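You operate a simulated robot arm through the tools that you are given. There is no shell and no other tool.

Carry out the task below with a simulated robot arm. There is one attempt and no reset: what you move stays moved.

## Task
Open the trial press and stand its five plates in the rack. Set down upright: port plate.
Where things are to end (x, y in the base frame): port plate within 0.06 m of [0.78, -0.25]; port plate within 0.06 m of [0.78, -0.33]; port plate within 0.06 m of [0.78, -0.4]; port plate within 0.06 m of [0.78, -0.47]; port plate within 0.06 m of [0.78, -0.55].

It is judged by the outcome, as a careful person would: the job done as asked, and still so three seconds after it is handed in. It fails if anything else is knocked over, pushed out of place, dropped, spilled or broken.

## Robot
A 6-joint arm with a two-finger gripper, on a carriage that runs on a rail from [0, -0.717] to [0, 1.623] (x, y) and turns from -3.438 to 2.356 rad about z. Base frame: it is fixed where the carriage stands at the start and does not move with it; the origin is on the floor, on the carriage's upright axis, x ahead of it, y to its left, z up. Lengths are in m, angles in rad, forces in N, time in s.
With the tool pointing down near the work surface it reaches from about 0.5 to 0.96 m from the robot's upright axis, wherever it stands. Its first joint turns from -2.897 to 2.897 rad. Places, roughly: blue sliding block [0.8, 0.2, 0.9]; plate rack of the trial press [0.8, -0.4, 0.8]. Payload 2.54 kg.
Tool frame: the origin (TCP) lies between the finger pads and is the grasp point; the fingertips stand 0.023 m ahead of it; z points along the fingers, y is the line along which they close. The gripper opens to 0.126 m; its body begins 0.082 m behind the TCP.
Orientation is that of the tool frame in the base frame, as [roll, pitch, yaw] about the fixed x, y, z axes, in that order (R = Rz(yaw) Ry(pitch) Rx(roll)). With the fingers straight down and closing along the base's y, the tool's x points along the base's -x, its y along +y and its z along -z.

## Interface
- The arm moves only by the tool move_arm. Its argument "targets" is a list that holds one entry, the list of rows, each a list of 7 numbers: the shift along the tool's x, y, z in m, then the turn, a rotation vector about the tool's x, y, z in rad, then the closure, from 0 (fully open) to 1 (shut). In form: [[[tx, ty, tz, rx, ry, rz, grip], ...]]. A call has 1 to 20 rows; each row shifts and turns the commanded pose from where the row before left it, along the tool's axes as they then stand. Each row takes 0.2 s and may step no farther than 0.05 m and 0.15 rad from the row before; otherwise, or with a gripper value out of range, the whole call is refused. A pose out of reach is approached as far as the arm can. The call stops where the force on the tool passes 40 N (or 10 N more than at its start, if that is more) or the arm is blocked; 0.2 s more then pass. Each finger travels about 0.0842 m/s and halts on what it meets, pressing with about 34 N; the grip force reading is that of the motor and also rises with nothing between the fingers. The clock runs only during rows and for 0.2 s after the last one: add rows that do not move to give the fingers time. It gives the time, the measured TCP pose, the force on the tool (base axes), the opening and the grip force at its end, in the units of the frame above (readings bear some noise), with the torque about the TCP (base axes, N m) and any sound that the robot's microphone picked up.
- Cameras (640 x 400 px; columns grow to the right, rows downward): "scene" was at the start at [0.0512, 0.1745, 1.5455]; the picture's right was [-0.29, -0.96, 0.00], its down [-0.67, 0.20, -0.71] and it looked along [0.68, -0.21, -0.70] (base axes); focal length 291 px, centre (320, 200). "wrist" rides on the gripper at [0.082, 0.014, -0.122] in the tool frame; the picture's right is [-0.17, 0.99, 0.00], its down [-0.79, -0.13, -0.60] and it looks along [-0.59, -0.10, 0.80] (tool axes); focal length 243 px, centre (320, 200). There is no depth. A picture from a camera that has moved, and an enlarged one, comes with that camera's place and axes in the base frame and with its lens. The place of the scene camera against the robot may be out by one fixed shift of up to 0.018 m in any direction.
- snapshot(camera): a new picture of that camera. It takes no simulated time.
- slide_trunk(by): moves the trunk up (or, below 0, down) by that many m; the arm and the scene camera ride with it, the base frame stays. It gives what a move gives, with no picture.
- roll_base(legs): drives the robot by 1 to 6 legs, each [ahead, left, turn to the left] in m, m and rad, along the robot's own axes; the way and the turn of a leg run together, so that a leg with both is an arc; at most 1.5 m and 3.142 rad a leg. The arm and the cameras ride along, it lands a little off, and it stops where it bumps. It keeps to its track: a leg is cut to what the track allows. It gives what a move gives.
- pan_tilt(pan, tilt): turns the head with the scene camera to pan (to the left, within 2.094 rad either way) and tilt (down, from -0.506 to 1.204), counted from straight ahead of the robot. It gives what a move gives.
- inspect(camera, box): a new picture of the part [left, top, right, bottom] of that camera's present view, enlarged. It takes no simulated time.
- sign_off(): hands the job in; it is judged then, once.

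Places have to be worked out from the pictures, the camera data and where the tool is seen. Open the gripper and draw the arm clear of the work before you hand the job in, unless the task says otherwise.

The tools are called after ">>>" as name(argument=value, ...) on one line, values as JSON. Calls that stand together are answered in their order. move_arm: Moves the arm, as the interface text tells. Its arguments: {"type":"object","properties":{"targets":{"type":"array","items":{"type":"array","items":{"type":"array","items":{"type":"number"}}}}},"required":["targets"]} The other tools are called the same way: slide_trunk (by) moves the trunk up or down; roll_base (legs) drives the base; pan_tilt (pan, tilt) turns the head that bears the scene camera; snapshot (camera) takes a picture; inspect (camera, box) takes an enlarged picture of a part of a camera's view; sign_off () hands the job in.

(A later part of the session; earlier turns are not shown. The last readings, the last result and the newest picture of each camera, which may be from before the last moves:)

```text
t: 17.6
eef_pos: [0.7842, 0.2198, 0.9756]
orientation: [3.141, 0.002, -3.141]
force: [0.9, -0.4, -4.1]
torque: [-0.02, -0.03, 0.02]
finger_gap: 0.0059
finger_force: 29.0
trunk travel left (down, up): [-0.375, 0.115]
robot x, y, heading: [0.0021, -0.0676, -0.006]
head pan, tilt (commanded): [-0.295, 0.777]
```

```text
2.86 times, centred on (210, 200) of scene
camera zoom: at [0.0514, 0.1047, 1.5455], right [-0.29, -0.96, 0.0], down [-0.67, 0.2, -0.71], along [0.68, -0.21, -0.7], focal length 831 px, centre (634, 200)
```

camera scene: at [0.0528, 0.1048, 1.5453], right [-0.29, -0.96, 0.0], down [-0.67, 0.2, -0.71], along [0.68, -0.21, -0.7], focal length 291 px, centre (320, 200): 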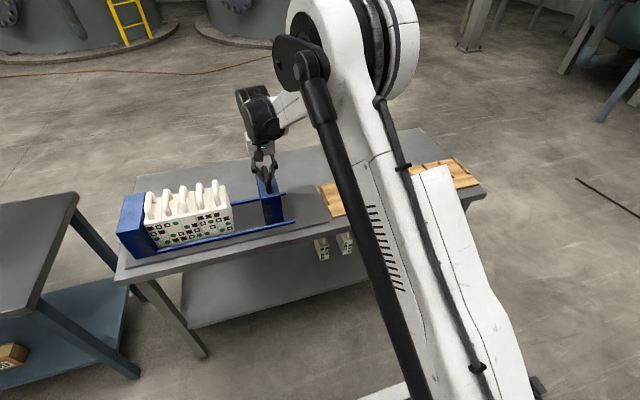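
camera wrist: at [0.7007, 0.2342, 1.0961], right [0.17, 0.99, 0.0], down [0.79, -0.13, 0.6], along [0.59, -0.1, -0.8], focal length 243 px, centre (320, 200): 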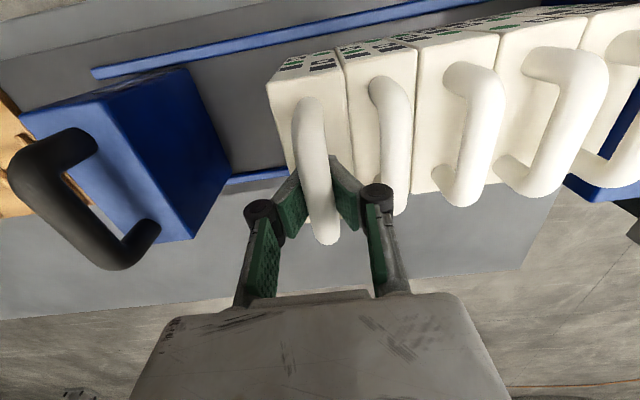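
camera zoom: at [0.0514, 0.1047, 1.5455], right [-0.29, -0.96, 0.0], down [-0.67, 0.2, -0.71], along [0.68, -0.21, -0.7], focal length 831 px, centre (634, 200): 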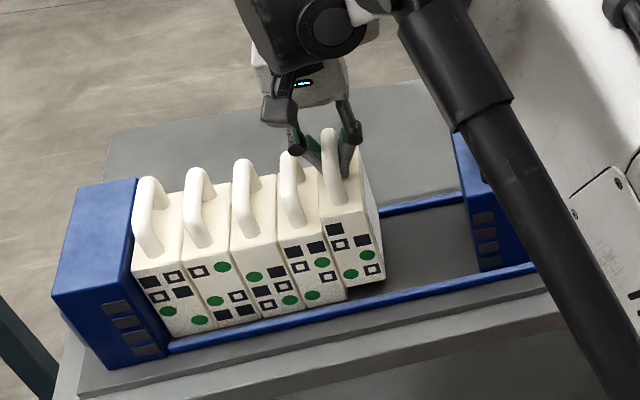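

The plate came up cleanly (about 0.4 kg) and its neighbours stayed. I lift it to TCP z≈1.185 so its bottom clears the block's handle, then carry it toward the rack.

>>> move_arm(targets=[[[0, 0, -0.015, 0, 0, 0, 1], [0, 0, -0.03, 0, 0, 0, 1], [0, 0, -0.04, 0, 0, 0, 1], [0, 0, -0.04, 0, 0, 0, 1], [0, 0, -0.04, 0, 0, 0, 1], [0, 0, -0.03, 0, 0, 0, 1], [0, 0, -0.015, 0, 0, 0, 1], [0, 0, 0, 0, 0, 0, 1]]])

>>> snapshot(camera="wrist")

>>> snapshot(camera="scene")

```text
t: 19.4
eef_pos: [0.7832, 0.221, 1.1878]
orientation: [3.14, -0.002, -3.141]
force: [0.6, -0.8, -4.1]
torque: [0.01, -0.01, 0.02]
finger_gap: 0.0059
finger_force: 28.2
trunk travel left (down, up): [-0.375, 0.115]
robot x, y, heading: [0.003, -0.0728, -0.001]
head pan, tilt (commanded): [-0.295, 0.777]
```

```text
taken
camera wrist: at [0.7013, 0.2334, 1.3087], right [0.17, 0.99, 0.0], down [0.79, -0.13, 0.6], along [0.59, -0.1, -0.8], focal length 243 px, centre (320, 200)
```

wrist: 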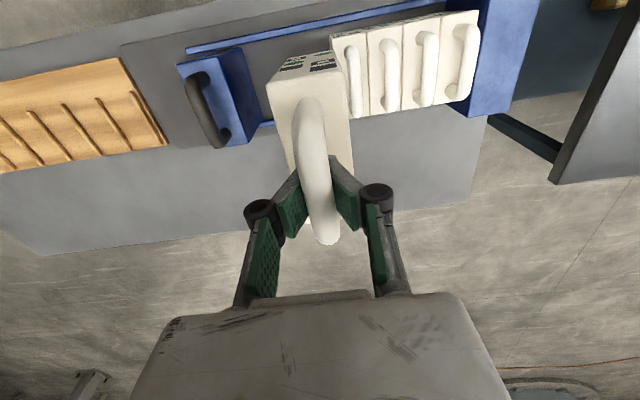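

```text
taken
camera scene: at [0.0515, 0.1047, 1.5454], right [-0.29, -0.96, 0.0], down [-0.67, 0.2, -0.71], along [0.68, -0.21, -0.7], focal length 291 px, centre (320, 200)
```

scene: 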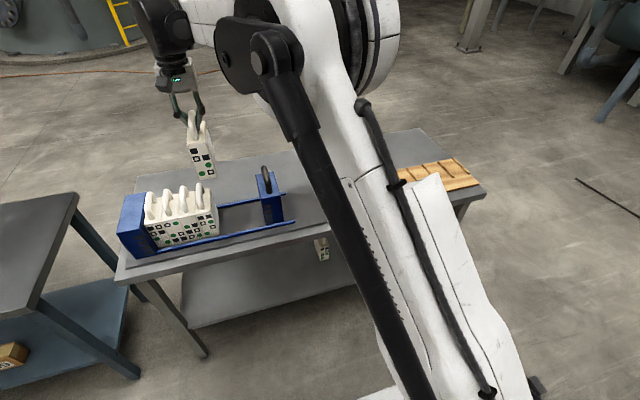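

The plate hangs upright in the grip and the other four stand in place. I carry it along -y at this height to above the rack.

>>> move_arm(targets=[[[0, -0.02, 0, 0, 0, 0, 1], [0, -0.035, 0, 0, 0, 0, 1], [0, -0.045, 0, 0, 0, 0, 1], [0, -0.045, 0, 0, 0, 0, 1], [0, -0.045, 0, 0, 0, 0, 1], [0, -0.045, 0, 0, 0, 0, 1], [0, -0.045, 0, 0, 0, 0, 1], [0, -0.045, 0, 0, 0, 0, 1], [0, -0.045, 0, 0, 0, 0, 1], [0, -0.045, 0, 0, 0, 0, 1], [0, -0.045, 0, 0, 0, 0, 1], [0, -0.045, 0, 0, 0, 0, 1], [0, -0.045, 0, 0, 0, 0, 1], [0, -0.035, 0, 0, 0, 0, 1], [0, -0.02, 0, 0, 0, 0, 1], [0, 0, 0, 0, 0, 0, 1]]])

>>> snapshot(camera="wrist")

>>> snapshot(camera="scene")

```text
t: 22.8
eef_pos: [0.7851, -0.384, 1.1873]
orientation: [-3.141, 0.0, 3.142]
force: [-0.2, 0.0, -2.7]
torque: [-0.01, -0.02, 0.0]
finger_gap: 0.0061
finger_force: 28.1
trunk travel left (down, up): [-0.375, 0.115]
robot x, y, heading: [-0.0004, -0.0715, 0.001]
head pan, tilt (commanded): [-0.295, 0.777]
```

```text
taken
camera wrist: at [0.7017, -0.3711, 1.3081], right [0.17, 0.99, 0.0], down [0.79, -0.13, 0.6], along [0.59, -0.1, -0.8], focal length 243 px, centre (320, 200)
```

wrist: 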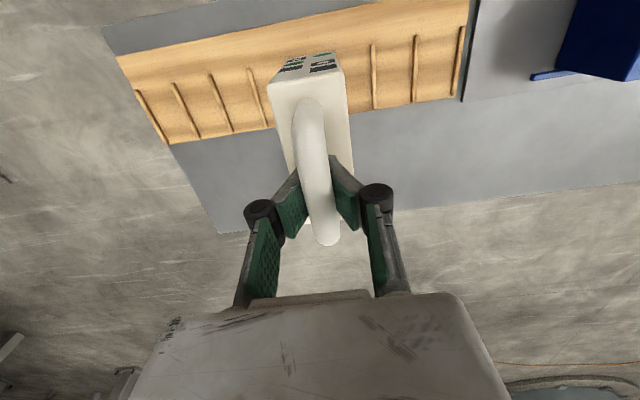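

```text
taken
camera scene: at [0.0516, 0.1044, 1.5455], right [-0.29, -0.96, 0.0], down [-0.67, 0.2, -0.71], along [0.68, -0.21, -0.7], focal length 291 px, centre (320, 200)
```

scene: 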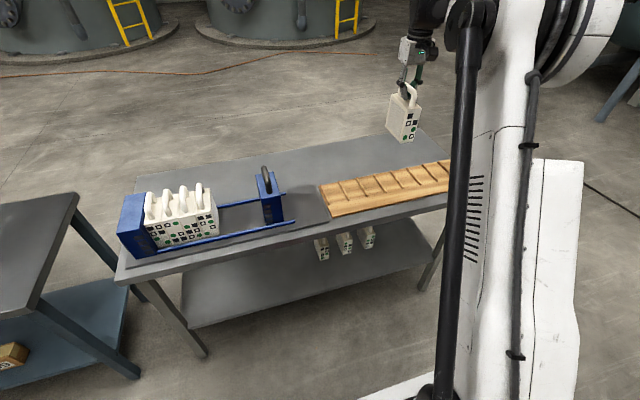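

I enlarge the rack in the wrist view to fix the divider positions.

>>> inspect(camera="wrist", box=[100, 0, 300, 160])

>>> inspect(camera="wrist", box=[280, 0, 480, 160])

>>> inspect(camera="scene", box=[310, 60, 470, 230])

```text
2.50 times, centred on (200, 80) of wrist
camera zoom: at [0.7017, -0.3711, 1.3081], right [0.17, 0.99, 0.0], down [0.79, -0.13, 0.6], along [0.59, -0.1, -0.8], focal length 606 px, centre (620, 500)
```

zoom: 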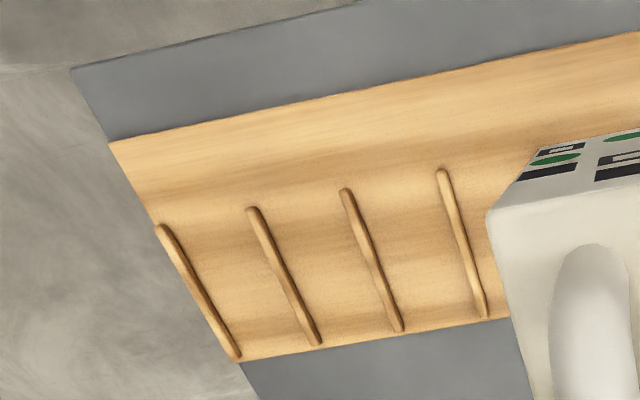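

```text
2.50 times, centred on (380, 80) of wrist
camera zoom: at [0.7017, -0.3711, 1.3081], right [0.17, 0.99, 0.0], down [0.79, -0.13, 0.6], along [0.59, -0.1, -0.8], focal length 606 px, centre (170, 500)
```

zoom: 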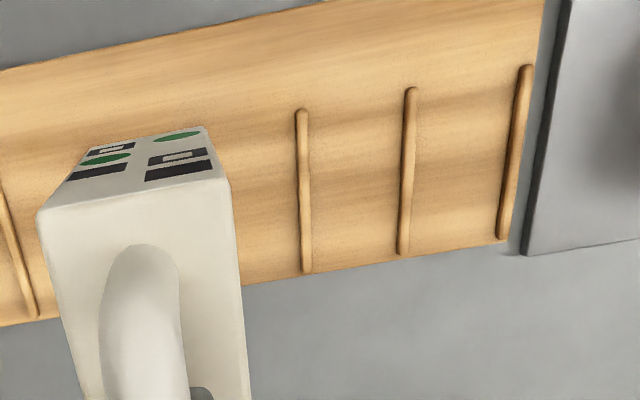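

```text
2.35 times, centred on (390, 145) of scene
camera zoom: at [0.0516, 0.1044, 1.5455], right [-0.29, -0.96, 0.0], down [-0.67, 0.2, -0.71], along [0.68, -0.21, -0.7], focal length 684 px, centre (155, 329)
```

zoom: 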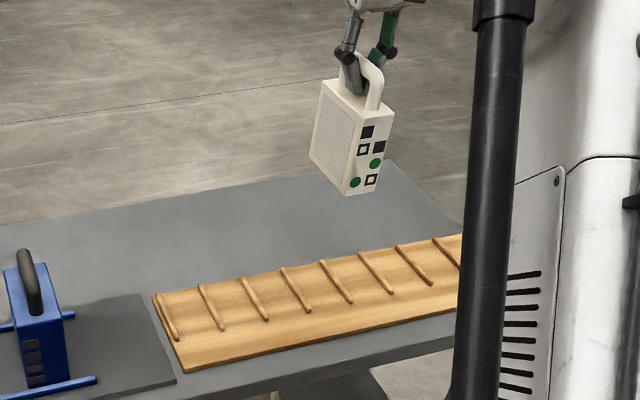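

Dividers come out at y = -0.141, -0.215, -0.289, … with pitch 0.074 and tops at z≈0.816, so the slot centres are -0.252, -0.326, -0.400, -0.474 and -0.548. I check the hanging plate's size and attitude closely before placing it in the far slot first.

>>> inspect(camera="scene", box=[370, 70, 440, 150])

>>> inspect(camera="wrist", box=[240, 30, 400, 260])

```text
5.00 times, centred on (405, 110) of scene
camera zoom: at [0.0516, 0.1044, 1.5455], right [-0.29, -0.96, 0.0], down [-0.67, 0.2, -0.71], along [0.68, -0.21, -0.7], focal length 1454 px, centre (-105, 650)
```

zoom: 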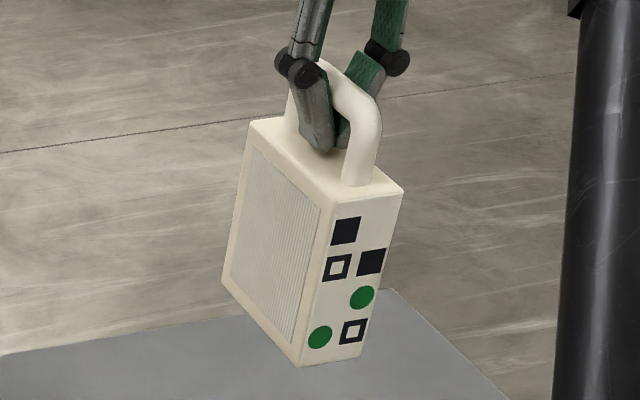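

```text
1.74 times, centred on (320, 145) of wrist
camera zoom: at [0.7017, -0.3711, 1.3081], right [0.17, 0.99, 0.0], down [0.79, -0.13, 0.6], along [0.59, -0.1, -0.8], focal length 422 px, centre (320, 296)
```

zoom: 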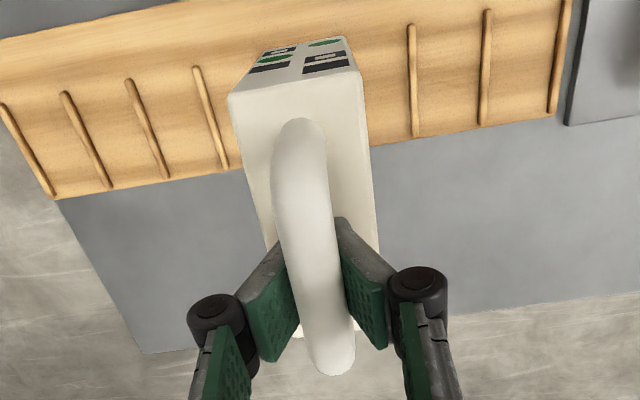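

The plate is about 0.107 m tall with its bottom ≈0.149 m below the TCP, hanging straight. I move to above slot y=-0.548 and lower until the bottom is about 2 cm above the dividers.

>>> move_arm(targets=[[[0, -0.03, 0, 0, 0, 0, 1], [0, -0.04, 0, 0, 0, 0, 1], [0, -0.04, 0, 0, 0, 0, 1], [0, -0.035, 0, 0, 0, 0, 1], [0, -0.0185, 0, 0, 0, 0, 1], [0, 0, 0.02, 0, 0, 0, 1], [0, 0, 0.04, 0, 0, 0, 1], [0, 0, 0.04, 0, 0, 0, 1], [0, 0, 0.04, 0, 0, 0, 1], [0, 0, 0.03, 0, 0, 0, 1], [0, 0, 0.02, 0, 0, 0, 1], [0, 0, 0.01, 0, 0, 0, 1], [0, 0, 0, 0, 0, 0, 1]]])

>>> snapshot(camera="wrist")

>>> inspect(camera="wrist", box=[220, 0, 420, 160])

>>> snapshot(camera="scene")

```text
t: 25.6
eef_pos: [0.7824, -0.5461, 0.9842]
orientation: [-3.14, 0.001, 3.139]
force: [-1.0, 0.1, -3.7]
torque: [-0.01, -0.03, 0.01]
finger_gap: 0.0062
finger_force: 28.5
trunk travel left (down, up): [-0.375, 0.115]
robot x, y, heading: [-0.0019, -0.0728, 0.0]
head pan, tilt (commanded): [-0.295, 0.777]
```

```text
taken
camera wrist: at [0.6992, -0.5332, 1.1058], right [0.17, 0.99, 0.0], down [0.79, -0.13, 0.6], along [0.59, -0.1, -0.8], focal length 243 px, centre (320, 200)
```

wrist: 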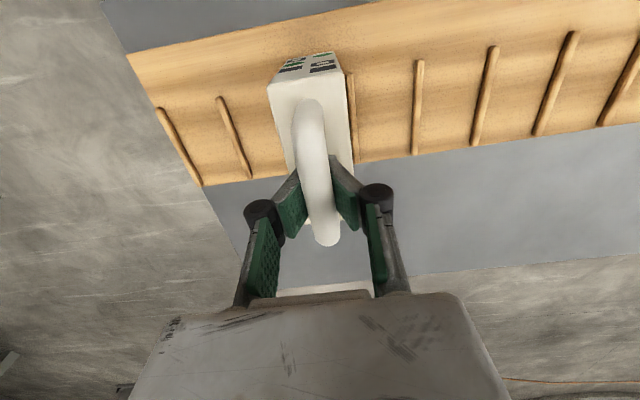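

```text
2.50 times, centred on (320, 80) of wrist
camera zoom: at [0.6992, -0.5332, 1.1058], right [0.17, 0.99, 0.0], down [0.79, -0.13, 0.6], along [0.59, -0.1, -0.8], focal length 606 px, centre (320, 500)
```

zoom: 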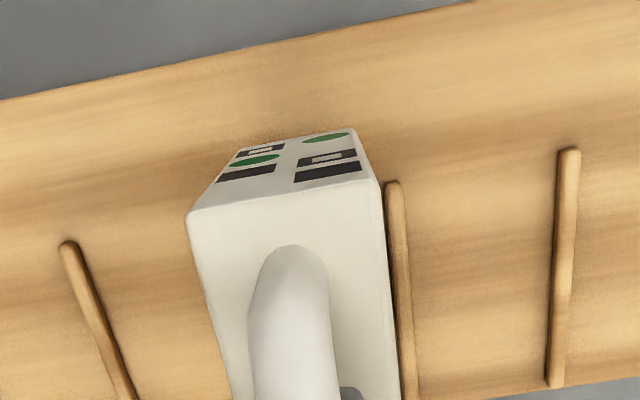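

```text
taken
camera scene: at [0.0516, 0.1044, 1.5455], right [-0.29, -0.96, 0.0], down [-0.67, 0.2, -0.71], along [0.68, -0.21, -0.7], focal length 291 px, centre (320, 200)
```

scene: 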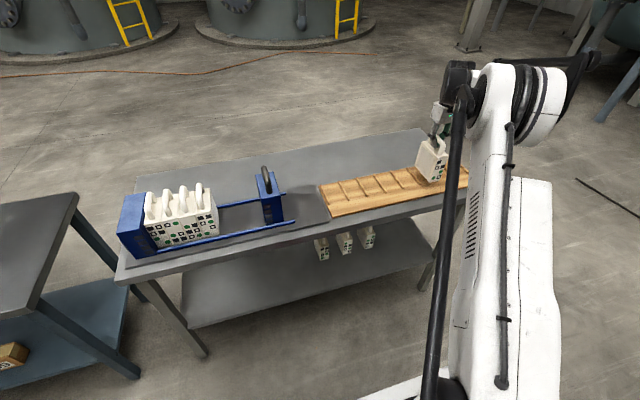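

The plate spans y -0.572 to -0.523, centred between the dividers at -0.585 and -0.511. I lower it gently toward the board.

>>> move_arm(targets=[[[0, 0, 0.01, 0, 0, 0, 1], [0, 0, 0.008, 0, 0, 0, 1], [0, 0, 0.004, 0, 0, 0, 1], [0, 0, 0, 0, 0, 0, 1]]])

>>> inspect(camera="wrist", box=[220, 0, 420, 160])

>>> inspect(camera="scene", box=[380, 110, 480, 210])

```text
t: 26.6
eef_pos: [0.7828, -0.5481, 0.9634]
orientation: [3.14, -0.001, -3.141]
force: [-0.5, -0.4, -3.6]
torque: [-0.02, 0.01, 0.02]
finger_gap: 0.0059
finger_force: 28.0
trunk travel left (down, up): [-0.375, 0.115]
robot x, y, heading: [0.0015, -0.068, -0.006]
head pan, tilt (commanded): [-0.295, 0.777]
```

```text
2.50 times, centred on (320, 80) of wrist
camera zoom: at [0.6996, -0.5338, 1.0845], right [0.17, 0.99, 0.0], down [0.79, -0.13, 0.6], along [0.59, -0.1, -0.8], focal length 606 px, centre (320, 500)
```

zoom: 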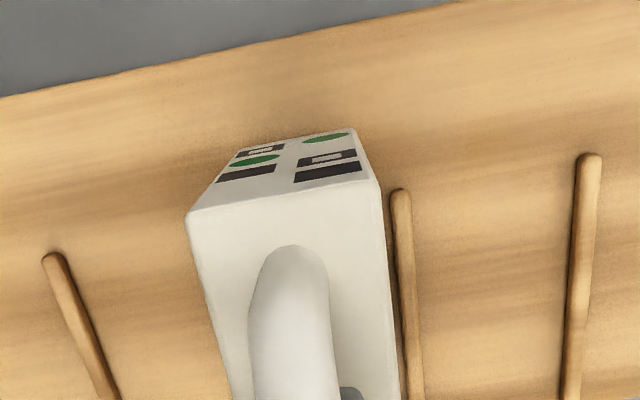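

```text
4.00 times, centred on (430, 160) of scene
camera zoom: at [0.0515, 0.1045, 1.5455], right [-0.29, -0.96, 0.0], down [-0.67, 0.2, -0.71], along [0.68, -0.21, -0.7], focal length 1163 px, centre (-120, 360)
```

zoom: 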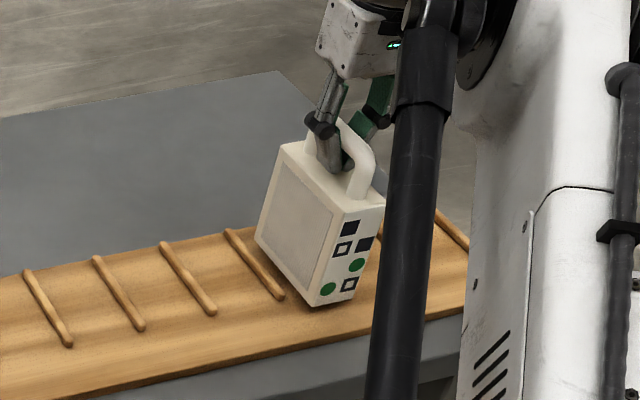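

Still hanging free (force -3.6 N). I continue down in small steps.

>>> move_arm(targets=[[[0, 0, 0.003, 0, 0, 0, 1], [0, 0, 0.002, 0, 0, 0, 1], [0, 0, 0, 0, 0, 0, 1]]])

>>> move_arm(targets=[[[0, 0, 0.002, 0, 0, 0, 1], [0, 0, 0.002, 0, 0, 0, 1], [0, 0, 0, 0, 0, 0, 1]]])

```text
t: 27.4
eef_pos: [0.7816, -0.5485, 0.9592]
orientation: [-3.141, 0.0, 3.14]
force: [0.3, -0.7, -3.7]
torque: [0.03, 0.01, 0.01]
finger_gap: 0.006
finger_force: 28.3
trunk travel left (down, up): [-0.375, 0.115]
robot x, y, heading: [0.0004, -0.0703, -0.004]
head pan, tilt (commanded): [-0.295, 0.777]
```

```text
t: 28.2
eef_pos: [0.7842, -0.5479, 0.9555]
orientation: [-3.141, 0.0, -3.141]
force: [1.2, -0.4, 3.1]
torque: [0.01, 0.09, 0.02]
finger_gap: 0.0061
finger_force: 28.0
trunk travel left (down, up): [-0.375, 0.115]
robot x, y, heading: [-0.0034, -0.0679, -0.006]
head pan, tilt (commanded): [-0.295, 0.777]
```

The force flipped to +3.1 N, so the plate is standing on the board. I open the fingers and rise straight up.

>>> move_arm(targets=[[[0, 0, 0, 0, 0, 0, 0.8], [0, 0, 0, 0, 0, 0, 0.65], [0, 0, 0, 0, 0, 0, 0.6], [0, 0, 0, 0, 0, 0, 0.6], [0, 0, -0.015, 0, 0, 0, 0.6], [0, 0, -0.04, 0, 0, 0, 0.6], [0, 0, -0.05, 0, 0, 0, 0.6], [0, 0, 0, 0, 0, 0, 0.6]]])

>>> snapshot(camera="wrist")

>>> inspect(camera="scene", box=[310, 90, 480, 230])

```text
t: 30.0
eef_pos: [0.7838, -0.5481, 1.0581]
orientation: [3.14, -0.002, 3.14]
force: [-0.2, 0.2, 0.3]
torque: [0.02, -0.03, 0.02]
finger_gap: 0.0505
finger_force: 0.1
trunk travel left (down, up): [-0.375, 0.115]
robot x, y, heading: [-0.0034, -0.0717, -0.003]
head pan, tilt (commanded): [-0.295, 0.777]
```

```text
taken
camera wrist: at [0.7005, -0.5338, 1.1788], right [0.17, 0.99, 0.0], down [0.79, -0.13, 0.6], along [0.59, -0.1, -0.8], focal length 243 px, centre (320, 200)
```

wrist: 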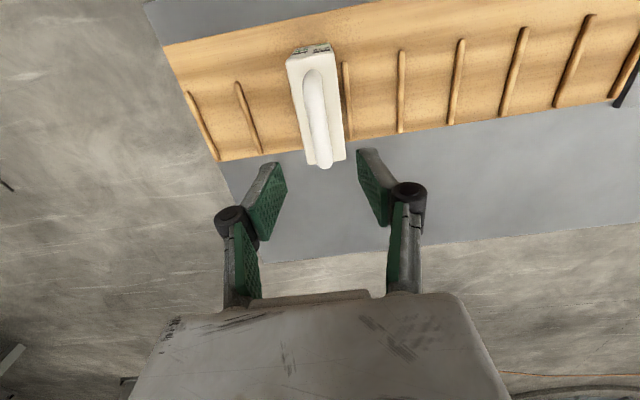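

```text
2.86 times, centred on (395, 160) of scene
camera zoom: at [0.0508, 0.1048, 1.5454], right [-0.29, -0.96, 0.0], down [-0.67, 0.2, -0.71], along [0.68, -0.21, -0.7], focal length 831 px, centre (106, 314)
```

zoom: 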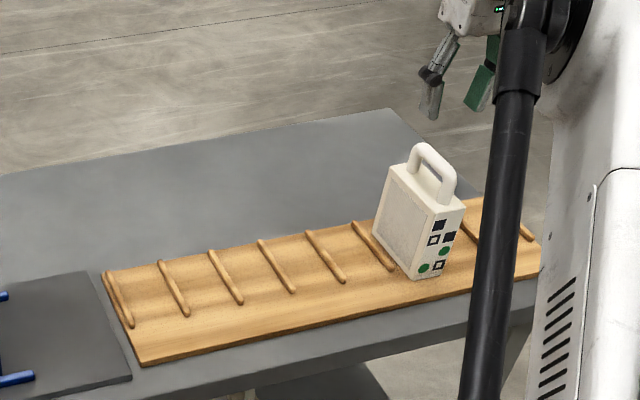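

The first plate stands upright in its slot. I return at a safe height to above the second plate (y≈0.267).

>>> move_arm(targets=[[[0, 0, -0.045, 0, 0, 0, 0.6], [0, 0.04, 0, 0, 0, 0, 0.6], [0, 0.045, 0, 0, 0, 0, 0.6], [0, 0.045, 0, 0, 0, 0, 0.6], [0, 0.045, 0, 0, 0, 0, 0.6], [0, 0.045, 0, 0, 0, 0, 0.6], [0, 0.045, 0, 0, 0, 0, 0.6], [0, 0.045, 0, 0, 0, 0, 0.6], [0, 0.045, 0, 0, 0, 0, 0.6], [0, 0.045, 0, 0, 0, 0, 0.6], [0, 0.045, 0, 0, 0, 0, 0.6], [0, 0.045, 0, 0, 0, 0, 0.6], [0, 0.045, 0, 0, 0, 0, 0.6], [0, 0.045, 0, 0, 0, 0, 0.6], [0, 0.045, 0, 0, 0, 0, 0.6], [0, 0.045, 0, 0, 0, 0, 0.71], [0, 0.045, 0, 0, 0, 0, 0.71], [0, 0.045, 0, 0, 0, 0, 0.71], [0, 0.052, 0, 0, 0, 0, 0.71], [0, 0, 0, 0, 0, 0, 0.71]]])

```text
refused: row 19 steps farther than a row can; nothing moved
```

One row was slightly too long; I repeat it with legal steps.

>>> move_arm(targets=[[[0, 0, -0.045, 0, 0, 0, 0.6], [0, 0.04, 0, 0, 0, 0, 0.6], [0, 0.046, 0, 0, 0, 0, 0.6], [0, 0.046, 0, 0, 0, 0, 0.6], [0, 0.046, 0, 0, 0, 0, 0.6], [0, 0.046, 0, 0, 0, 0, 0.6], [0, 0.046, 0, 0, 0, 0, 0.6], [0, 0.046, 0, 0, 0, 0, 0.6], [0, 0.046, 0, 0, 0, 0, 0.6], [0, 0.046, 0, 0, 0, 0, 0.6], [0, 0.046, 0, 0, 0, 0, 0.6], [0, 0.046, 0, 0, 0, 0, 0.6], [0, 0.046, 0, 0, 0, 0, 0.6], [0, 0.046, 0, 0, 0, 0, 0.6], [0, 0.046, 0, 0, 0, 0, 0.6], [0, 0.046, 0, 0, 0, 0, 0.71], [0, 0.046, 0, 0, 0, 0, 0.71], [0, 0.046, 0, 0, 0, 0, 0.71], [0, 0.036, 0, 0, 0, 0, 0.71], [0, 0, 0, 0, 0, 0, 0.71]]])

>>> snapshot(camera="wrist")

>>> inspect(camera="wrist", box=[220, 20, 440, 220])

>>> snapshot(camera="scene")

```text
t: 34.2
eef_pos: [0.7856, 0.2644, 1.1048]
orientation: [3.141, 0.002, 3.14]
force: [0.8, -0.3, -0.4]
torque: [-0.02, 0.04, 0.04]
finger_gap: 0.0368
finger_force: 0.0
trunk travel left (down, up): [-0.375, 0.115]
robot x, y, heading: [0.0006, -0.066, -0.001]
head pan, tilt (commanded): [-0.295, 0.777]
```

```text
taken
camera wrist: at [0.703, 0.2786, 1.2256], right [0.17, 0.99, 0.0], down [0.79, -0.13, 0.6], along [0.59, -0.1, -0.8], focal length 243 px, centre (320, 200)
```

wrist: 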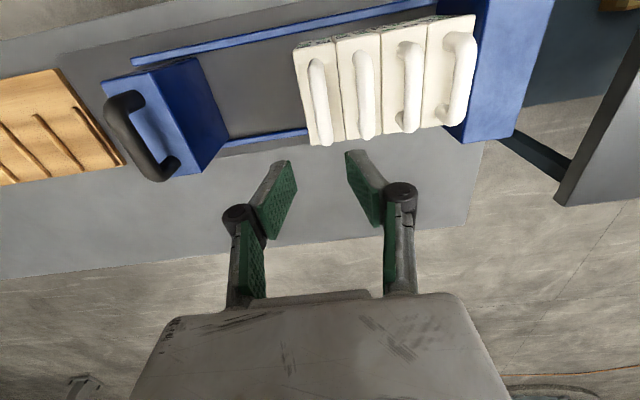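

```text
2.00 times, centred on (330, 120) of wrist
camera zoom: at [0.703, 0.2786, 1.2256], right [0.17, 0.99, 0.0], down [0.79, -0.13, 0.6], along [0.59, -0.1, -0.8], focal length 485 px, centre (300, 360)
```

zoom: 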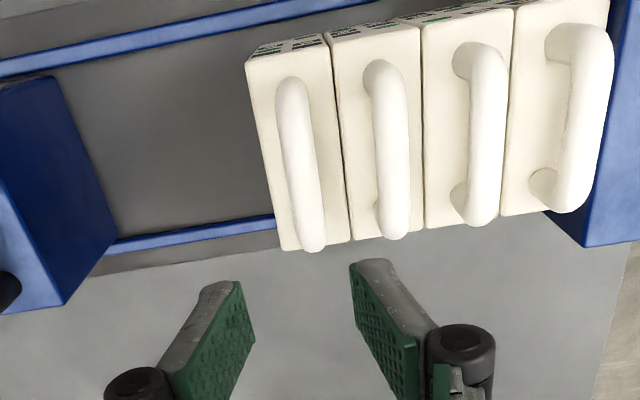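

```text
taken
camera scene: at [0.0514, 0.1049, 1.5454], right [-0.29, -0.96, 0.0], down [-0.67, 0.2, -0.71], along [0.68, -0.21, -0.7], focal length 291 px, centre (320, 200)
```

scene: 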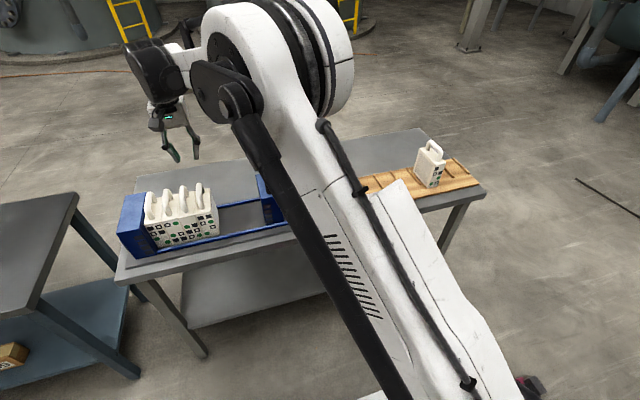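

The second plate's bar is at y≈0.267 and the TCP at 0.264, which keeps the left finger centred in the gap to the next handle. I descend 0.15 m, recentre 2 mm and look before gripping.

>>> move_arm(targets=[[[0, 0, 0.045, 0, 0, 0, 0.71], [0, 0, 0.045, 0, 0, 0, 0.71], [0, 0, 0.03, 0, 0, 0, 0.71], [0, 0, 0.018, 0, 0, 0, 0.71], [0, 0, 0.012, 0, 0, 0, 0.71], [0, 0.001, 0, 0, 0, 0, 0.71]]])

>>> inspect(camera="wrist", box=[220, 60, 440, 260])

>>> inspect(camera="scene", box=[120, 130, 260, 240])

```text
t: 35.6
eef_pos: [0.7844, 0.264, 0.9547]
orientation: [-3.141, 0.0, 3.14]
force: [0.3, -1.1, 0.4]
torque: [0.01, 0.0, 0.03]
finger_gap: 0.0363
finger_force: 0.1
trunk travel left (down, up): [-0.375, 0.115]
robot x, y, heading: [0.0035, -0.0696, -0.004]
head pan, tilt (commanded): [-0.295, 0.777]
```

```text
2.00 times, centred on (330, 160) of wrist
camera zoom: at [0.7021, 0.2785, 1.0756], right [0.17, 0.99, 0.0], down [0.79, -0.13, 0.6], along [0.59, -0.1, -0.8], focal length 485 px, centre (300, 280)
```

zoom: 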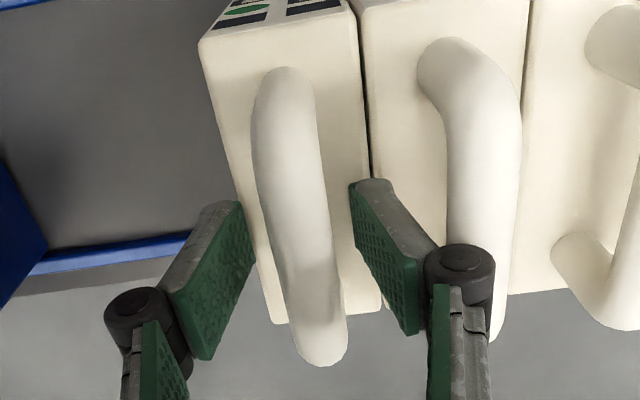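

```text
3.64 times, centred on (190, 185) of scene
camera zoom: at [0.0513, 0.1045, 1.5455], right [-0.29, -0.96, 0.0], down [-0.67, 0.2, -0.71], along [0.68, -0.21, -0.7], focal length 1058 px, centre (793, 254)
```

zoom: 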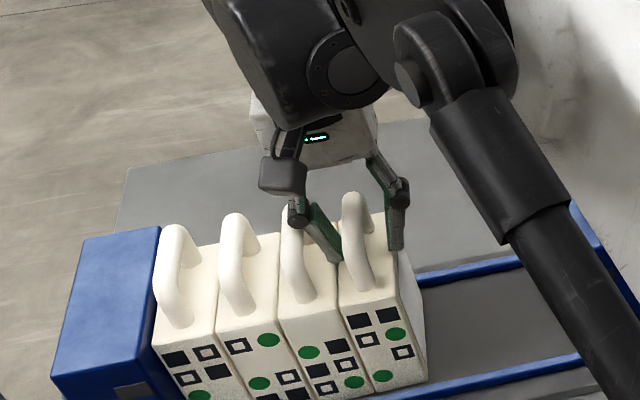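

Same picture as for the first plate, with no contact. I centre 1 mm more, close, and lift 2 cm slowly.

>>> move_arm(targets=[[[0, 0.001, 0, 0, 0, 0, 0.71], [0, 0, 0, 0, 0, 0, 1], [0, 0, 0, 0, 0, 0, 1], [0, 0, 0, 0, 0, 0, 1], [0, 0, 0, 0, 0, 0, 1], [0, 0, 0, 0, 0, 0, 1], [0, 0, -0.005, 0, 0, 0, 1], [0, 0, -0.005, 0, 0, 0, 1], [0, 0, -0.005, 0, 0, 0, 1], [0, 0, -0.005, 0, 0, 0, 1], [0, 0, 0, 0, 0, 0, 1]]])

>>> snapshot(camera="wrist")

>>> inspect(camera="scene", box=[120, 130, 260, 240])

```text
t: 38.0
eef_pos: [0.7856, 0.2651, 0.9743]
orientation: [-3.141, 0.0, 3.14]
force: [-0.1, -0.1, -3.6]
torque: [0.06, -0.03, 0.0]
finger_gap: 0.0063
finger_force: 28.2
trunk travel left (down, up): [-0.375, 0.115]
robot x, y, heading: [0.0029, -0.0676, 0.0]
head pan, tilt (commanded): [-0.295, 0.777]
```

```text
taken
camera wrist: at [0.7016, 0.2795, 1.096], right [0.17, 0.99, 0.0], down [0.79, -0.13, 0.6], along [0.59, -0.1, -0.8], focal length 243 px, centre (320, 200)
```

wrist: 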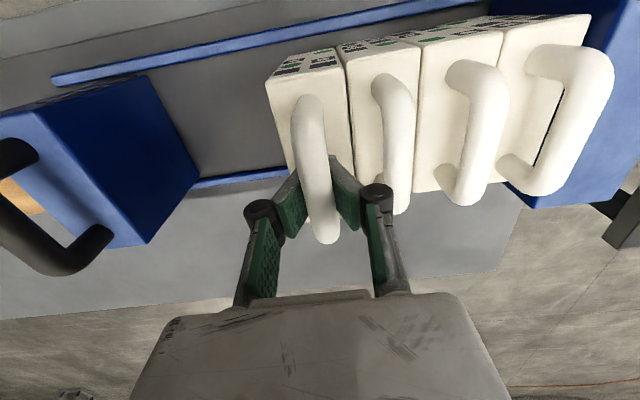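

```text
3.64 times, centred on (190, 185) of scene
camera zoom: at [0.0515, 0.1047, 1.5455], right [-0.29, -0.96, 0.0], down [-0.67, 0.2, -0.71], along [0.68, -0.21, -0.7], focal length 1058 px, centre (793, 254)
```

zoom: 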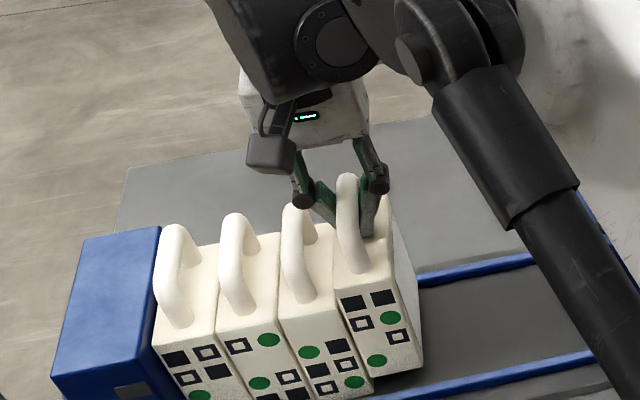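

The second plate is up, weighing the same. I lift it to z≈1.185 and carry it toward the rack.

>>> move_arm(targets=[[[0, 0, -0.015, 0, 0, 0, 1], [0, 0, -0.03, 0, 0, 0, 1], [0, 0, -0.04, 0, 0, 0, 1], [0, 0, -0.04, 0, 0, 0, 1], [0, 0, -0.04, 0, 0, 0, 1], [0, 0, -0.03, 0, 0, 0, 1], [0, 0, -0.015, 0, 0, 0, 1], [0, -0.02, 0, 0, 0, 0, 1], [0, -0.035, 0, 0, 0, 0, 1], [0, -0.045, 0, 0, 0, 0, 1], [0, -0.045, 0, 0, 0, 0, 1], [0, -0.045, 0, 0, 0, 0, 1], [0, -0.045, 0, 0, 0, 0, 1], [0, -0.045, 0, 0, 0, 0, 1], [0, -0.045, 0, 0, 0, 0, 1], [0, -0.045, 0, 0, 0, 0, 1], [0, -0.045, 0, 0, 0, 0, 1], [0, -0.045, 0, 0, 0, 0, 1], [0, -0.035, 0, 0, 0, 0, 1], [0, -0.02, 0, 0, 0, 0, 1]]])

>>> move_arm(targets=[[[0, -0.02, 0, 0, 0, 0, 1], [0, -0.04, 0, 0, 0, 0, 1], [0, -0.045, 0, 0, 0, 0, 1], [0, -0.045, 0, 0, 0, 0, 1], [0, -0.04, 0, 0, 0, 0, 1], [0, -0.025, 0, 0, 0, 0, 1], [0, -0.0098, 0, 0, 0, 0, 1], [0, 0, 0, 0, 0, 0, 1]]])

>>> snapshot(camera="wrist")

>>> snapshot(camera="scene")

```text
t: 42.2
eef_pos: [0.7855, -0.2494, 1.1861]
orientation: [3.141, -0.001, -3.14]
force: [1.0, -0.6, -2.9]
torque: [0.0, 0.01, 0.02]
finger_gap: 0.0059
finger_force: 28.4
trunk travel left (down, up): [-0.375, 0.115]
robot x, y, heading: [-0.0, -0.0706, -0.003]
head pan, tilt (commanded): [-0.295, 0.777]
```

```text
t: 44.0
eef_pos: [0.7842, -0.4745, 1.1837]
orientation: [-3.14, 0.0, 3.14]
force: [0.1, 0.1, -3.2]
torque: [-0.01, -0.03, -0.01]
finger_gap: 0.0059
finger_force: 28.6
trunk travel left (down, up): [-0.375, 0.115]
robot x, y, heading: [-0.0061, -0.0672, -0.0]
head pan, tilt (commanded): [-0.295, 0.777]
```

```text
taken
camera wrist: at [0.7016, -0.461, 1.3061], right [0.17, 0.99, 0.0], down [0.79, -0.13, 0.6], along [0.59, -0.1, -0.8], focal length 243 px, centre (320, 200)
```

wrist: 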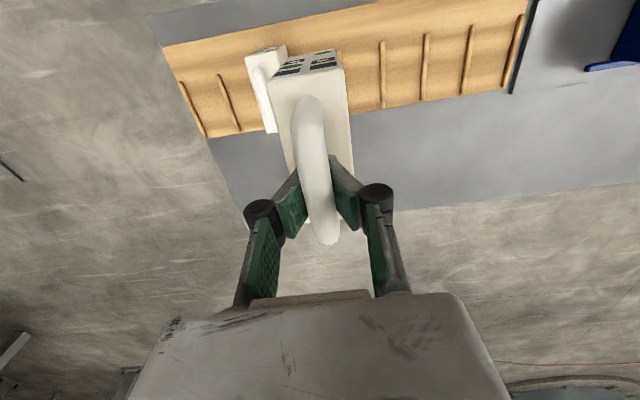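

```text
taken
camera scene: at [0.0516, 0.1045, 1.5455], right [-0.29, -0.96, 0.0], down [-0.67, 0.2, -0.71], along [0.68, -0.21, -0.7], focal length 291 px, centre (320, 200)
```

scene: 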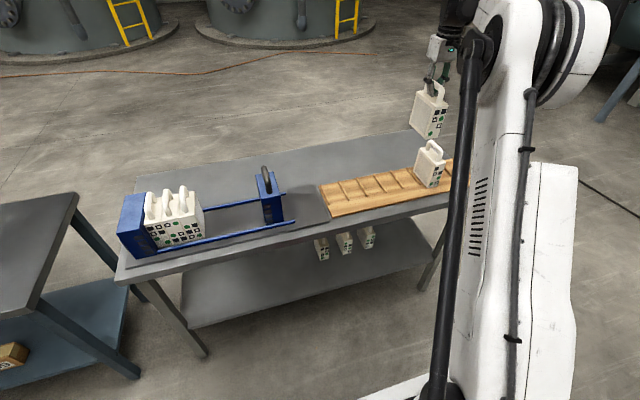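

I'm above the slot at y≈-0.474; I lower to about 2 cm above the dividers and check alignment.

>>> move_arm(targets=[[[0, 0, 0.02, 0, 0, 0, 1], [0, 0, 0.04, 0, 0, 0, 1], [0, 0, 0.04, 0, 0, 0, 1], [0, 0, 0.04, 0, 0, 0, 1], [0, 0, 0.03, 0, 0, 0, 1], [0, 0, 0.02, 0, 0, 0, 1], [0, 0, 0.01, 0, 0, 0, 1], [0, 0, 0, 0, 0, 0, 1]]])

>>> inspect(camera="wrist", box=[200, 0, 440, 190])

>>> inspect(camera="scene", box=[350, 110, 480, 210])

```text
t: 45.8
eef_pos: [0.7849, -0.4751, 0.9838]
orientation: [3.141, -0.001, 3.14]
force: [-0.7, 0.2, -3.2]
torque: [0.0, -0.01, -0.01]
finger_gap: 0.0059
finger_force: 28.3
trunk travel left (down, up): [-0.375, 0.115]
robot x, y, heading: [-0.003, -0.0704, 0.006]
head pan, tilt (commanded): [-0.295, 0.777]
```

```text
2.11 times, centred on (320, 95) of wrist
camera zoom: at [0.7016, -0.4611, 1.1042], right [0.17, 0.99, 0.0], down [0.79, -0.13, 0.6], along [0.59, -0.1, -0.8], focal length 511 px, centre (320, 421)
```

zoom: 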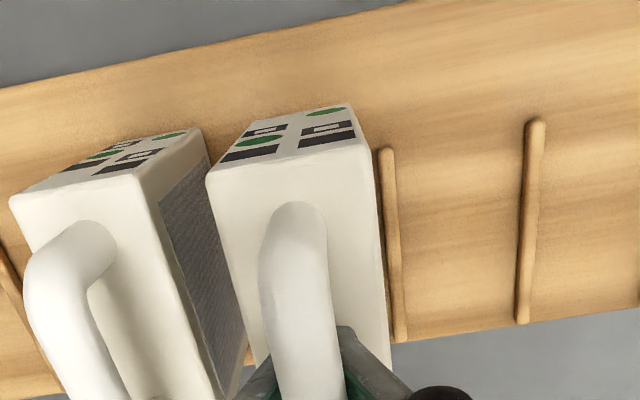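

```text
4.00 times, centred on (415, 160) of scene
camera zoom: at [0.0516, 0.1045, 1.5455], right [-0.29, -0.96, 0.0], down [-0.67, 0.2, -0.71], along [0.68, -0.21, -0.7], focal length 1163 px, centre (-60, 360)
```

zoom: 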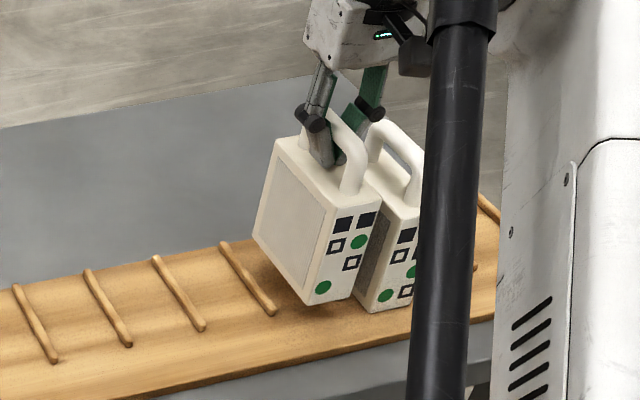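

The plate (y -0.499 to -0.451) is centred between the dividers at -0.511 and -0.436, and clear of the first plate. I lower until contact.

>>> move_arm(targets=[[[0, 0, 0.01, 0, 0, 0, 1], [0, 0, 0.008, 0, 0, 0, 1], [0, 0, 0.004, 0, 0, 0, 1], [0, 0, 0.002, 0, 0, 0, 1], [0, 0, 0.001, 0, 0, 0, 1], [0, 0, 0, 0, 0, 0, 1]]])

>>> move_arm(targets=[[[0, 0, 0.002, 0, 0, 0, 1], [0, 0, 0.001, 0, 0, 0, 1], [0, 0, 0, 0, 0, 0, 1]]])

```text
t: 47.2
eef_pos: [0.7836, -0.4745, 0.9604]
orientation: [3.141, 0.001, 3.139]
force: [0.0, 0.3, -3.7]
torque: [-0.02, -0.02, 0.02]
finger_gap: 0.0058
finger_force: 28.4
trunk travel left (down, up): [-0.375, 0.115]
robot x, y, heading: [-0.0019, -0.0719, 0.004]
head pan, tilt (commanded): [-0.295, 0.777]
```

```text
t: 48.0
eef_pos: [0.7823, -0.4745, 0.9557]
orientation: [3.141, 0.001, -3.141]
force: [0.6, -0.5, -2.5]
torque: [-0.03, -0.05, 0.0]
finger_gap: 0.006
finger_force: 28.4
trunk travel left (down, up): [-0.375, 0.115]
robot x, y, heading: [0.0007, -0.07, -0.0]
head pan, tilt (commanded): [-0.295, 0.777]
```

Nearly there (-2.5 N); two more millimetres.

>>> move_arm(targets=[[[0, 0, 0.001, 0, 0, 0, 1], [0, 0, 0.001, 0, 0, 0, 1], [0, 0, 0, 0, 0, 0, 1]]])

```text
t: 48.8
eef_pos: [0.7835, -0.4738, 0.9545]
orientation: [3.141, 0.001, 3.141]
force: [-0.3, -0.4, -2.7]
torque: [0.03, 0.01, 0.01]
finger_gap: 0.0059
finger_force: 28.4
trunk travel left (down, up): [-0.375, 0.115]
robot x, y, heading: [-0.0035, -0.0673, 0.003]
head pan, tilt (commanded): [-0.295, 0.777]
```

>>> move_arm(targets=[[[0, 0, 0.001, 0, 0, 0, 1], [0, 0, 0.001, 0, 0, 0, 1], [0, 0, 0, 0, 0, 0, 1]]])

>>> inspect(camera="scene", box=[350, 110, 480, 210])

```text
t: 49.6
eef_pos: [0.784, -0.4741, 0.9531]
orientation: [3.14, 0.001, 3.14]
force: [-1.1, 0.9, 0.4]
torque: [0.01, 0.03, -0.02]
finger_gap: 0.0003
finger_force: 28.0
trunk travel left (down, up): [-0.375, 0.115]
robot x, y, heading: [0.0028, -0.0673, -0.001]
head pan, tilt (commanded): [-0.295, 0.777]
```

```text
4.00 times, centred on (415, 160) of scene
camera zoom: at [0.0512, 0.1047, 1.5455], right [-0.29, -0.96, 0.0], down [-0.67, 0.2, -0.71], along [0.68, -0.21, -0.7], focal length 1163 px, centre (-60, 360)
```

zoom: 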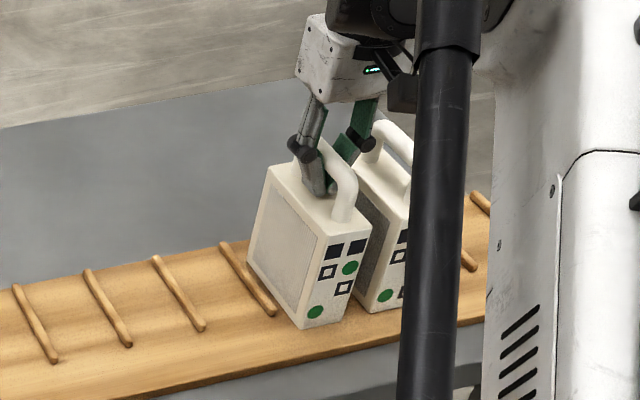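

The plate stands (0.4 N), though the gap closed to zero, so the tips have shut beneath the bar. I look before opening.

>>> inspect(camera="wrist", box=[200, 40, 440, 270])

>>> snapshot(camera="wrist")

```text
1.74 times, centred on (320, 155) of wrist
camera zoom: at [0.7005, -0.4601, 1.0741], right [0.17, 0.99, 0.0], down [0.79, -0.13, 0.6], along [0.59, -0.1, -0.8], focal length 422 px, centre (320, 278)
```

zoom: 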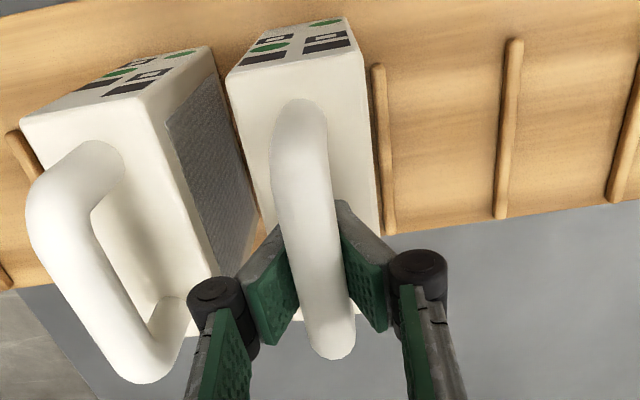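

```text
taken
camera wrist: at [0.7005, -0.4601, 1.0741], right [0.17, 0.99, 0.0], down [0.79, -0.13, 0.6], along [0.59, -0.1, -0.8], focal length 243 px, centre (320, 200)
```

wrist: 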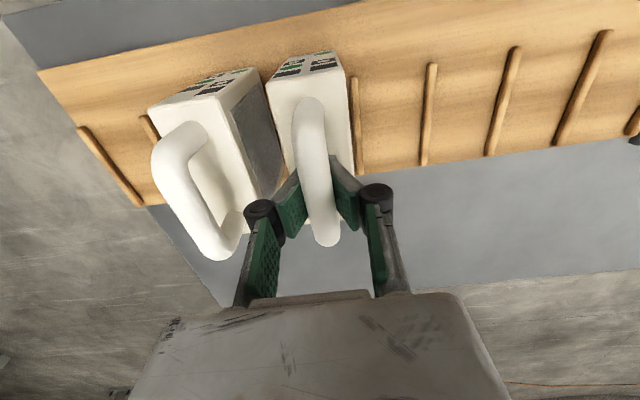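

The bar is still between the pads and the plate stands. I open moderately, clear of the first plate's handle, and rise.

>>> move_arm(targets=[[[0, 0, 0, 0, 0, 0, 0.85], [0, 0, 0, 0, 0, 0, 0.7], [0, 0, 0, 0, 0, 0, 0.64], [0, 0, 0, 0, 0, 0, 0.64], [0, 0, -0.012, 0, 0, 0, 0.64], [0, 0, -0.04, 0, 0, 0, 0.64], [0, 0, -0.05, 0, 0, 0, 0.64], [0, 0, 0, 0, 0, 0, 0.64]]])

>>> snapshot(camera="wrist")

>>> inspect(camera="scene", box=[320, 110, 480, 210])

```text
t: 51.4
eef_pos: [0.7819, -0.4727, 1.0542]
orientation: [-3.141, 0.002, -3.141]
force: [-0.5, -0.2, -0.2]
torque: [0.01, -0.02, 0.02]
finger_gap: 0.0451
finger_force: 0.0
trunk travel left (down, up): [-0.375, 0.115]
robot x, y, heading: [0.0017, -0.0708, -0.002]
head pan, tilt (commanded): [-0.295, 0.777]
```

```text
taken
camera wrist: at [0.699, -0.4584, 1.1754], right [0.17, 0.99, 0.0], down [0.79, -0.13, 0.6], along [0.59, -0.1, -0.8], focal length 243 px, centre (320, 200)
```

wrist: 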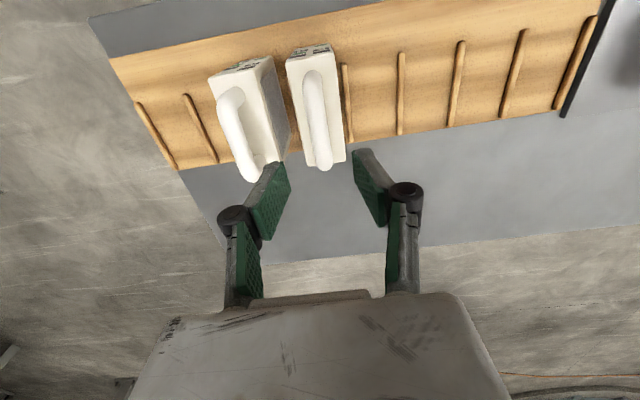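

```text
4.00 times, centred on (400, 160) of scene
camera zoom: at [0.0507, 0.1048, 1.5454], right [-0.29, -0.96, 0.0], down [-0.67, 0.2, -0.71], along [0.68, -0.21, -0.7], focal length 1163 px, centre (0, 360)
```

zoom: 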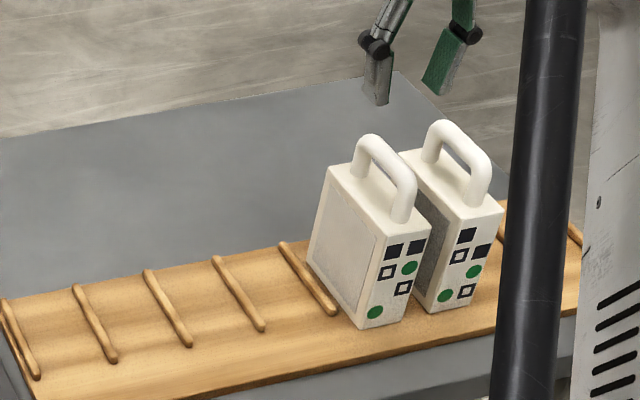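

Both plates stand upright in their slots. I go back for the third plate, aiming for y≈0.3135.

>>> move_arm(targets=[[[0, 0, -0.05, 0, 0, 0, 0.64], [0, 0.03, 0, 0, 0, 0, 0.64], [0, 0.046, 0, 0, 0, 0, 0.64], [0, 0.046, 0, 0, 0, 0, 0.64], [0, 0.046, 0, 0, 0, 0, 0.64], [0, 0.046, 0, 0, 0, 0, 0.64], [0, 0.046, 0, 0, 0, 0, 0.64], [0, 0.046, 0, 0, 0, 0, 0.64], [0, 0.046, 0, 0, 0, 0, 0.64], [0, 0.046, 0, 0, 0, 0, 0.64], [0, 0.046, 0, 0, 0, 0, 0.64], [0, 0.046, 0, 0, 0, 0, 0.64], [0, 0.046, 0, 0, 0, 0, 0.64], [0, 0.046, 0, 0, 0, 0, 0.64], [0, 0.046, 0, 0, 0, 0, 0.64], [0, 0.046, 0, 0, 0, 0, 0.71], [0, 0.046, 0, 0, 0, 0, 0.71], [0, 0.046, 0, 0, 0, 0, 0.71], [0, 0.0215, 0, 0, 0, 0, 0.71], [0, 0, 0, 0, 0, 0, 0.71]]])

>>> snapshot(camera="wrist")

>>> inspect(camera="wrist", box=[220, 20, 440, 220])

>>> snapshot(camera="scene")

```text
t: 55.6
eef_pos: [0.7829, 0.3132, 1.1032]
orientation: [3.14, -0.001, 3.14]
force: [0.2, -0.3, 0.0]
torque: [0.01, -0.03, 0.0]
finger_gap: 0.0365
finger_force: 0.0
trunk travel left (down, up): [-0.375, 0.115]
robot x, y, heading: [0.0012, -0.0731, 0.001]
head pan, tilt (commanded): [-0.295, 0.777]
```

```text
taken
camera wrist: at [0.6999, 0.3271, 1.2248], right [0.17, 0.99, 0.0], down [0.79, -0.13, 0.6], along [0.59, -0.1, -0.8], focal length 243 px, centre (320, 200)
```

wrist: 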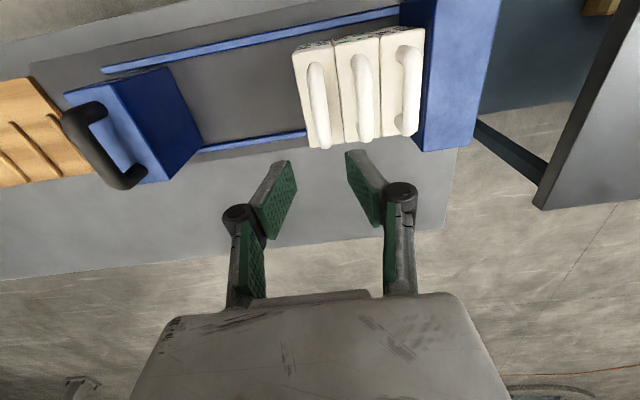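

```text
2.00 times, centred on (330, 120) of wrist
camera zoom: at [0.6999, 0.3271, 1.2248], right [0.17, 0.99, 0.0], down [0.79, -0.13, 0.6], along [0.59, -0.1, -0.8], focal length 485 px, centre (300, 360)
```

zoom: 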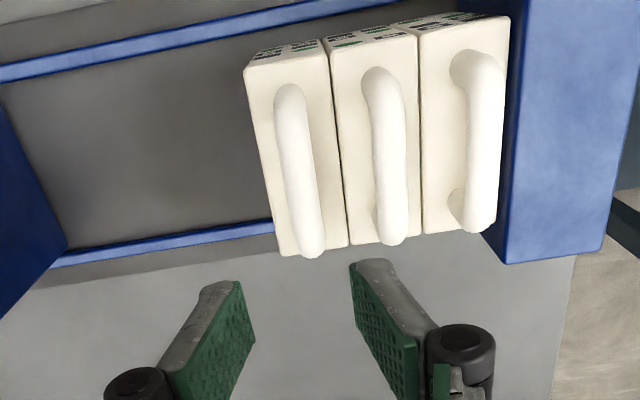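

```text
taken
camera scene: at [0.0512, 0.1047, 1.5455], right [-0.29, -0.96, 0.0], down [-0.67, 0.2, -0.71], along [0.68, -0.21, -0.7], focal length 291 px, centre (320, 200)
```

scene: 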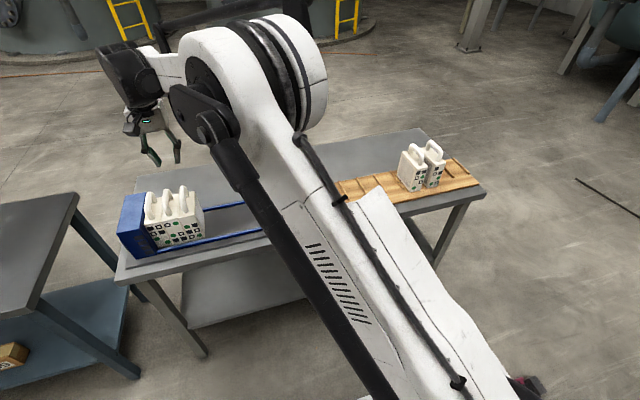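

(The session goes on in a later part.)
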